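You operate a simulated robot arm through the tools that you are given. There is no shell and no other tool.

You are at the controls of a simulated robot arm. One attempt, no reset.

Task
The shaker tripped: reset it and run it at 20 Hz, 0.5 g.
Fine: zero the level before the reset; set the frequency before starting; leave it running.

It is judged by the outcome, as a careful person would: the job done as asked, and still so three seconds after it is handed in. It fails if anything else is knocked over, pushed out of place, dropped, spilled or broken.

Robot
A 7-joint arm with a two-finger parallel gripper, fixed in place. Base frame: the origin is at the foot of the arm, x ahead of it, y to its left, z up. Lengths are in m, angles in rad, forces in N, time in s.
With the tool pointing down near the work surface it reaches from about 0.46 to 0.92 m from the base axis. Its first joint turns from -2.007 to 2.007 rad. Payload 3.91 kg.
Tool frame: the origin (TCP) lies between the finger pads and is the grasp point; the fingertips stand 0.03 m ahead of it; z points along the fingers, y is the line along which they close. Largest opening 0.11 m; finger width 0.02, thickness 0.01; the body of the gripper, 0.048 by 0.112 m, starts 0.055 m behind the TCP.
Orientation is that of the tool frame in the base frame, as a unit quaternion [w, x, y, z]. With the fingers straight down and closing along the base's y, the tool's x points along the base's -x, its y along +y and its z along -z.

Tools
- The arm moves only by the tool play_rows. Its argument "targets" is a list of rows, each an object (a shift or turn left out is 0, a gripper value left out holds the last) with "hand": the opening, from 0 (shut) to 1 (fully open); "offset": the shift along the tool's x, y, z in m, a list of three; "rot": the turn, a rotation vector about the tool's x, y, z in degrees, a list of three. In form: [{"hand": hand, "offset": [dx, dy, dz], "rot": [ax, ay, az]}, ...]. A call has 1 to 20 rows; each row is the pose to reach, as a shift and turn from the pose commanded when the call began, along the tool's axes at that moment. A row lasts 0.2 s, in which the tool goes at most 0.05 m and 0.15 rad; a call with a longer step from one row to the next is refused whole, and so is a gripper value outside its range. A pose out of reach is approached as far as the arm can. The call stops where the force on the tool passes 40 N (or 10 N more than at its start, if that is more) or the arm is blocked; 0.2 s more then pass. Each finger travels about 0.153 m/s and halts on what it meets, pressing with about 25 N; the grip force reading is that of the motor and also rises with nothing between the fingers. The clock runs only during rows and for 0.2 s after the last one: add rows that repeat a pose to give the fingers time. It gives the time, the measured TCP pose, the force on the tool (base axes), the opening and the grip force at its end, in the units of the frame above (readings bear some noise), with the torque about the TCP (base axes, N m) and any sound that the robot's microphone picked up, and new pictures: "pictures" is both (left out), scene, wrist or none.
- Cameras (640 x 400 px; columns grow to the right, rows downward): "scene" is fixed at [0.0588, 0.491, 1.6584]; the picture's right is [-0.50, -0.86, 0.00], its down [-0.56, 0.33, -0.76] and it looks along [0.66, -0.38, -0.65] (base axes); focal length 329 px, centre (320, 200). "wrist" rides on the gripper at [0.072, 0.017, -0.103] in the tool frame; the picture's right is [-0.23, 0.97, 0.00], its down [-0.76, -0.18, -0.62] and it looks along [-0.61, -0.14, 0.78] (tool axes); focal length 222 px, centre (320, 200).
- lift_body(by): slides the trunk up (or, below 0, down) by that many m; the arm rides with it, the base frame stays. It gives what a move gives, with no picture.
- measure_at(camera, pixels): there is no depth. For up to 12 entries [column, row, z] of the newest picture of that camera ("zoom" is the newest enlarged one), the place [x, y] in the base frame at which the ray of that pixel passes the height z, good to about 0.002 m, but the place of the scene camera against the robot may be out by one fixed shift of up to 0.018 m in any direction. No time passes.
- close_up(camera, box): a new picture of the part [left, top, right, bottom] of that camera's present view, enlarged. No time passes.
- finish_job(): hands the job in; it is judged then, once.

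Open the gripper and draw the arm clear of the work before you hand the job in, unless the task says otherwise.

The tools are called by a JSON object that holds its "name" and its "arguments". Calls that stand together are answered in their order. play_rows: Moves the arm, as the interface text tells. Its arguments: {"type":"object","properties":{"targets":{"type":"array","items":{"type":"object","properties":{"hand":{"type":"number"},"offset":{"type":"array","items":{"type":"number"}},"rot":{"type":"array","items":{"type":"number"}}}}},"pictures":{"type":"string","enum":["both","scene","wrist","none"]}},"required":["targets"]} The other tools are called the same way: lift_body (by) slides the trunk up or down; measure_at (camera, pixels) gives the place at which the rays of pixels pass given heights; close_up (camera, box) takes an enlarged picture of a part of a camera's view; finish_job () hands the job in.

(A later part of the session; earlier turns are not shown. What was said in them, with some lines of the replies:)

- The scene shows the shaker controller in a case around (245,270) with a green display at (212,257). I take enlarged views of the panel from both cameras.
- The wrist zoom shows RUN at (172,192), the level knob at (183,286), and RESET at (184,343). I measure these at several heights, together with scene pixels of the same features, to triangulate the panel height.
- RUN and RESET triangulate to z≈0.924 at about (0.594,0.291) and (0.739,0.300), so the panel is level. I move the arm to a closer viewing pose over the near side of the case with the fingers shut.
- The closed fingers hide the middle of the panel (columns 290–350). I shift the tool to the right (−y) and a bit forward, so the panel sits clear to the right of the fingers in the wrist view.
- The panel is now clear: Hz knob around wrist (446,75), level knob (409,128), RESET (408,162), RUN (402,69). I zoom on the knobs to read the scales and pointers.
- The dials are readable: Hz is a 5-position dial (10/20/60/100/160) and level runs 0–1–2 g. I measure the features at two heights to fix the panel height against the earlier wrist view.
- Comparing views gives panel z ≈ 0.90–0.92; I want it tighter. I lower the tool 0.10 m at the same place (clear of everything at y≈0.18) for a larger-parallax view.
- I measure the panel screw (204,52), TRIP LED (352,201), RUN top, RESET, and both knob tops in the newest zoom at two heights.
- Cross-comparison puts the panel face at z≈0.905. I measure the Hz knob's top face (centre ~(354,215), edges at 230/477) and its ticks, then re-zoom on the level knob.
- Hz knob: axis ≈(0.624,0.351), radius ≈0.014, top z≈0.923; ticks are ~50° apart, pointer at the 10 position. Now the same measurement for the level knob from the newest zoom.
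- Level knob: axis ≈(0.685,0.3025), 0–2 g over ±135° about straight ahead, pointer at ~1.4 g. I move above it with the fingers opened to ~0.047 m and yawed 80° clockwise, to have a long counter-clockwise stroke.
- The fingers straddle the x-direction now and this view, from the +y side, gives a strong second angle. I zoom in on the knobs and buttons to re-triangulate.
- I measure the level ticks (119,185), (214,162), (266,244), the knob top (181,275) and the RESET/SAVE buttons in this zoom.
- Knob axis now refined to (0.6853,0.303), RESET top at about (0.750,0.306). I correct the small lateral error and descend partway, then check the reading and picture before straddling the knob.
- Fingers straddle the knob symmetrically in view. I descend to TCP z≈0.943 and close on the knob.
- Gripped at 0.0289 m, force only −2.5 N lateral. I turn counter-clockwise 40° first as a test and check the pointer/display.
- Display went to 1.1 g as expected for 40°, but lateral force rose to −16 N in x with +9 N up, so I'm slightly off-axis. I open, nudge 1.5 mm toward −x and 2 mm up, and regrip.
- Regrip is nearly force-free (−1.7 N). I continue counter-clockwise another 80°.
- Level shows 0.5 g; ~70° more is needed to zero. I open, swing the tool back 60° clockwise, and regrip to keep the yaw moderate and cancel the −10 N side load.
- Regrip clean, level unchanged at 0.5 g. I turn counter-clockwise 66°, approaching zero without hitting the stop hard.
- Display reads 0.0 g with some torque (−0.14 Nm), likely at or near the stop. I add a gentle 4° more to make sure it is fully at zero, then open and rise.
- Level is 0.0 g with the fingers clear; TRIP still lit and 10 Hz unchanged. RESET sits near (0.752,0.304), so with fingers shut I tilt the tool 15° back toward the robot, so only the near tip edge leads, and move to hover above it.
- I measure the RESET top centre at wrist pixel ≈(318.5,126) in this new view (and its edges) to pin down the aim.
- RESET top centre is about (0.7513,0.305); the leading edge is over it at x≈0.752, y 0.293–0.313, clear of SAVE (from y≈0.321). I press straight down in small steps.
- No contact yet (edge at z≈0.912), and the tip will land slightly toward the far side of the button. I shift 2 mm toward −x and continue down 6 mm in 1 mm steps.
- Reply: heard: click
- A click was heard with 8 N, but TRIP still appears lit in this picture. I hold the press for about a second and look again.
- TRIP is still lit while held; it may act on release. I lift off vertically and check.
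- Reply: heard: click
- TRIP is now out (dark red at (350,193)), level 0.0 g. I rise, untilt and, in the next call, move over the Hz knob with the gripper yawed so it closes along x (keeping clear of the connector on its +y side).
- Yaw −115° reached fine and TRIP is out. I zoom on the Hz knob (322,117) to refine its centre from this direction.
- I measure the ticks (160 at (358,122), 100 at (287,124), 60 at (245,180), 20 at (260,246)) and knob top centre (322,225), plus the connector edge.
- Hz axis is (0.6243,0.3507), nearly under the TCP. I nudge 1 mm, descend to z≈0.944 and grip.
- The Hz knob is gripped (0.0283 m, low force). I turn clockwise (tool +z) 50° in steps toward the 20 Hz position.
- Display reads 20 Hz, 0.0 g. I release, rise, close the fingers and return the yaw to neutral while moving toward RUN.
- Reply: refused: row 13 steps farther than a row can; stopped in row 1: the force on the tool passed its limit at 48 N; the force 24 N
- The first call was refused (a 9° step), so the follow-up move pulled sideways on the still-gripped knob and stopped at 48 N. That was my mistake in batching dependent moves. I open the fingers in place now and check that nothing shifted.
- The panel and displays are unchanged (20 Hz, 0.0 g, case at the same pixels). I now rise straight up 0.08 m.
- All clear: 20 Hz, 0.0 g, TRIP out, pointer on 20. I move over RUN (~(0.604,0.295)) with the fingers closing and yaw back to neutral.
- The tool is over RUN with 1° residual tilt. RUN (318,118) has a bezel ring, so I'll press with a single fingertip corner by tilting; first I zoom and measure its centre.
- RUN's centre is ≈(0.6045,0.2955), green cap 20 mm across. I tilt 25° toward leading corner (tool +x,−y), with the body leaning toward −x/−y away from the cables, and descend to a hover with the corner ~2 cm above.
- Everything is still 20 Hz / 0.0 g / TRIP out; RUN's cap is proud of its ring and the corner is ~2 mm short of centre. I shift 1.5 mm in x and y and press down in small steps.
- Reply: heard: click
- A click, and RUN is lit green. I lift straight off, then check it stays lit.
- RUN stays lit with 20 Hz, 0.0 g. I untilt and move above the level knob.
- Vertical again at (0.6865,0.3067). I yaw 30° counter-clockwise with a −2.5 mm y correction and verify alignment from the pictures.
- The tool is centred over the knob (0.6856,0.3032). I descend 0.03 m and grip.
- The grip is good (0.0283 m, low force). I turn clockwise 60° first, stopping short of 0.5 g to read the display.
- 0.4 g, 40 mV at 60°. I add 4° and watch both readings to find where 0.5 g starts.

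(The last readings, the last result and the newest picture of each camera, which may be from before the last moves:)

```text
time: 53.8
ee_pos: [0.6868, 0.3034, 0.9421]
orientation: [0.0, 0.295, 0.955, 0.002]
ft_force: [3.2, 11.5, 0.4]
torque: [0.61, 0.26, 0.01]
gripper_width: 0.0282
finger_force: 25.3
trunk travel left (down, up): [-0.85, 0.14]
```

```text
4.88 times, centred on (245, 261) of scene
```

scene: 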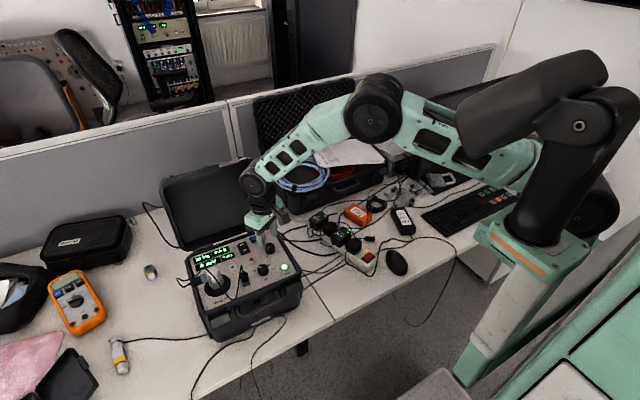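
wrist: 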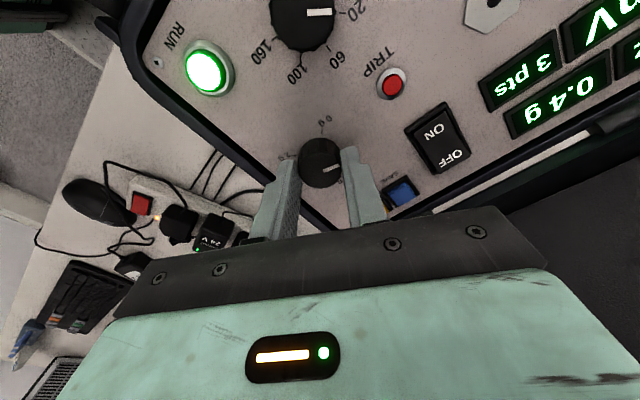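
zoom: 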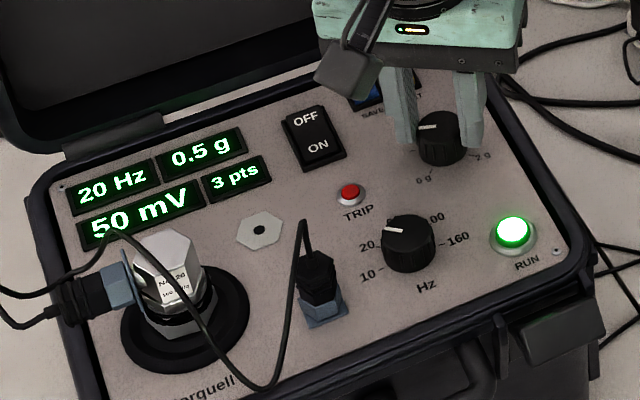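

It reads 0.5 g / 50 mV at 64°; the middle of the band should be ~67.5°. I add 3.5° to center it.

{"name": "play_rows", "arguments": {"targets": [{"rot": [0, 0, 2]}, {"rot": [0, 0, 3.5]}, {"rot": [0, 0, 3.5]}], "pictures": "wrist"}}

{"name": "close_up", "arguments": {"camera": "scene", "box": [180, 220, 310, 302]}}

```text
time: 54.6
ee_pos: [0.6861, 0.3035, 0.9431]
orientation: [-0.001, 0.324, 0.946, -0.001]
ft_force: [1.5, 12.7, -0.6]
torque: [0.18, -0.22, 0.03]
gripper_width: 0.0283
finger_force: 24.8
trunk travel left (down, up): [-0.85, 0.14]
```

wrist: 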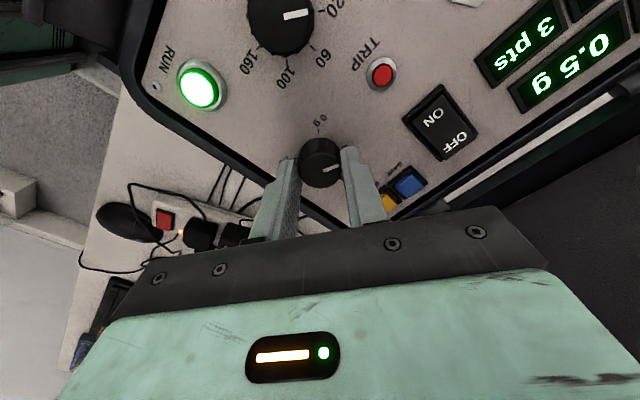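

```text
4.88 times, centred on (245, 261) of scene
```

zoom: 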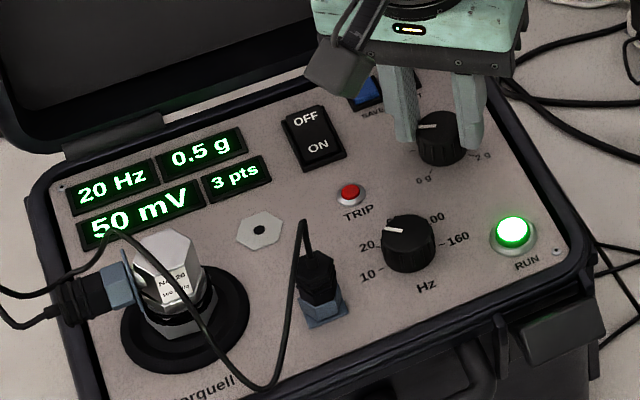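

Stable at 20 Hz, 0.5 g, 50 mV, RUN lit, TRIP out. I open the fingers in place and then rise straight up.

{"name": "play_rows", "arguments": {"targets": [{"hand": 0.4}, {"hand": 0.4}, {"hand": 0.4}, {"hand": 0.4, "offset": [0, 0, -0.02]}, {"hand": 0.4, "offset": [0, 0, -0.06]}, {"hand": 0.4, "offset": [0, 0, -0.1]}, {"hand": 0.4, "offset": [0, 0, -0.14]}, {"hand": 0.4, "offset": [0, 0, -0.14]}]}}

{"name": "close_up", "arguments": {"camera": "scene", "box": [180, 220, 310, 302]}}

{"name": "close_up", "arguments": {"camera": "wrist", "box": [220, 40, 540, 240]}}

```text
time: 56.4
ee_pos: [0.6852, 0.3057, 1.0826]
orientation: [0.0, 0.324, 0.946, 0.0]
ft_force: [0.2, 0.1, 1.4]
torque: [-0.02, 0.0, 0.01]
gripper_width: 0.0439
finger_force: 0.0
trunk travel left (down, up): [-0.85, 0.14]
```

scene: 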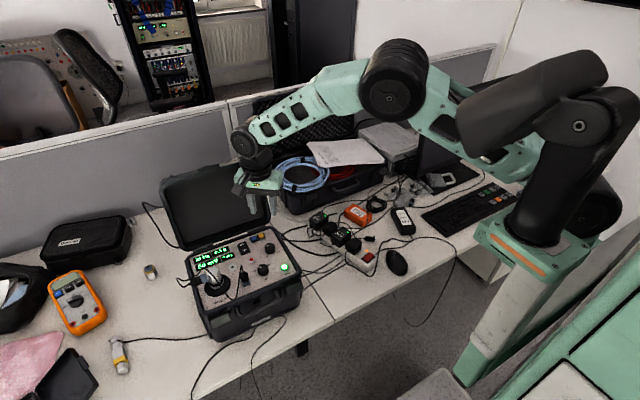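
wrist: 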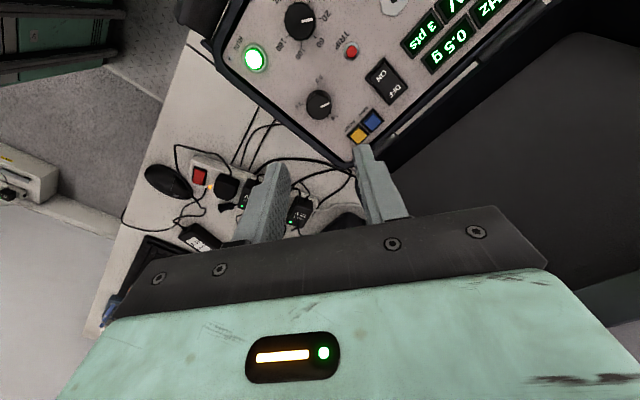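

```text
4.88 times, centred on (245, 261) of scene
```

zoom: 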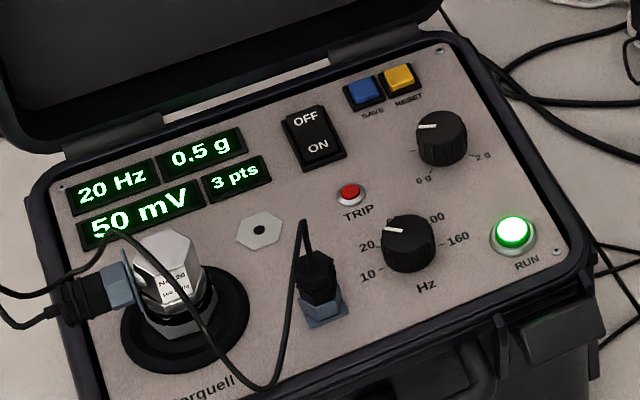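

```text
2.00 times, centred on (380, 140) of wrist
```

zoom: 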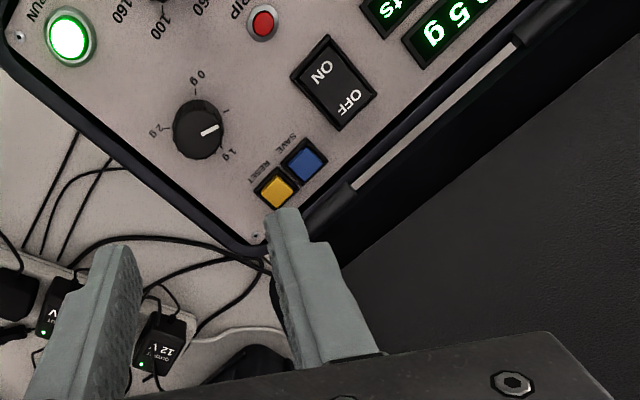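

The level pointer sits midway at 0.5 g, with 20 Hz, 50 mV, RUN lit and TRIP out, and the case hasn't moved. I draw the arm up and back toward the robot with the gripper open.

{"name": "play_rows", "arguments": {"targets": [{"offset": [0, 0, -0.04]}, {"offset": [0, 0, -0.08]}, {"hand": 0.8, "offset": [0.011, -0.034, -0.1]}, {"hand": 1, "offset": [0.022, -0.068, -0.12]}, {"offset": [0.034, -0.102, -0.12]}, {"offset": [0.045, -0.136, -0.12]}, {"offset": [0.057, -0.171, -0.12]}, {"offset": [0.057, -0.171, -0.12]}, {"offset": [0.057, -0.171, -0.12]}, {"offset": [0.057, -0.171, -0.12]}]}}

{"name": "close_up", "arguments": {"camera": "scene", "box": [180, 220, 310, 302]}}

```text
time: 58.6
ee_pos: [0.5353, 0.1995, 1.2034]
orientation: [0.0, 0.323, 0.946, 0.001]
ft_force: [1.0, -1.0, -0.2]
torque: [0.02, -0.02, 0.01]
gripper_width: 0.1101
finger_force: 0.1
trunk travel left (down, up): [-0.85, 0.14]
```

scene: 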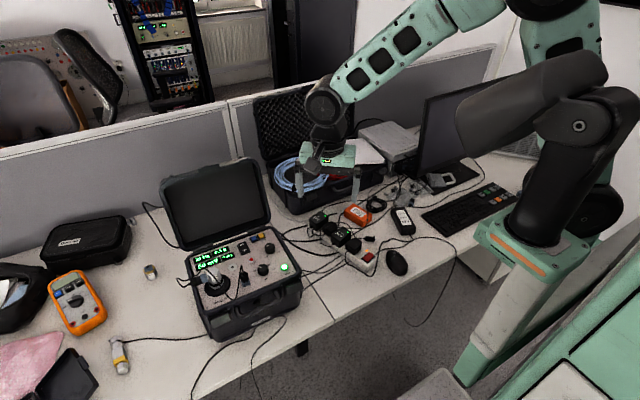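
wrist: 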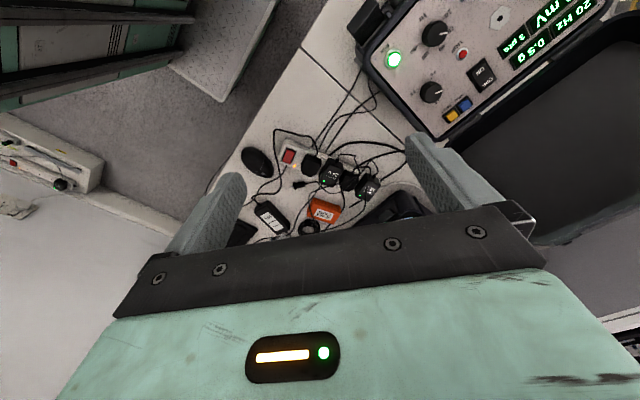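

```text
4.88 times, centred on (245, 261) of scene
```

zoom: 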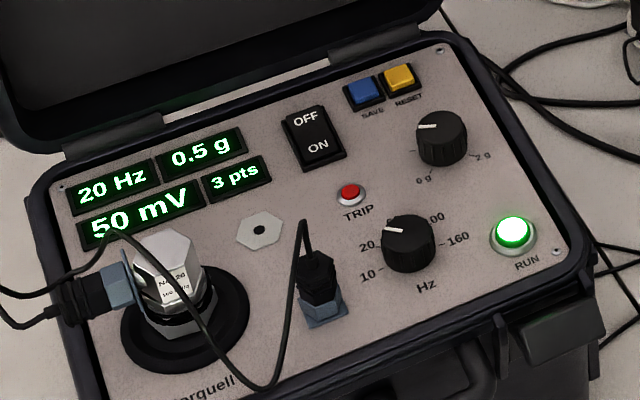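

The shaker is running at 20 Hz, 0.5 g (50 mV), with TRIP off and nothing else moved. The arm is clear with the gripper open, so I hand in the job.

{"name": "finish_job", "arguments": {}}

```text
The job is handed in.
```

The shaker is reset and running. The display shows 20 Hz, 0.5 g and 50 mV, RUN is lit and TRIP is out. I've handed the job in.

- **Order:** I turned the level to 0.0 g before pressing RESET, and TRIP went out when I let the button go. I then set 20 Hz, pressed RUN with the level still at zero, and brought it up to 0.5 g.
- **One mishap:** after I set the frequency, a move meant to raise the arm was refused. The next move then pulled sideways on the Hz knob, which the gripper was still holding. It stopped itself at 48 N. Afterwards the display still read 20 Hz and 0.0 g, the knob pointed at 20 and the case hadn't moved.
- **Left as it was:** I didn't touch SAVE (still 3 pts) or the power switch. The gripper is open and the arm is clear of the case.
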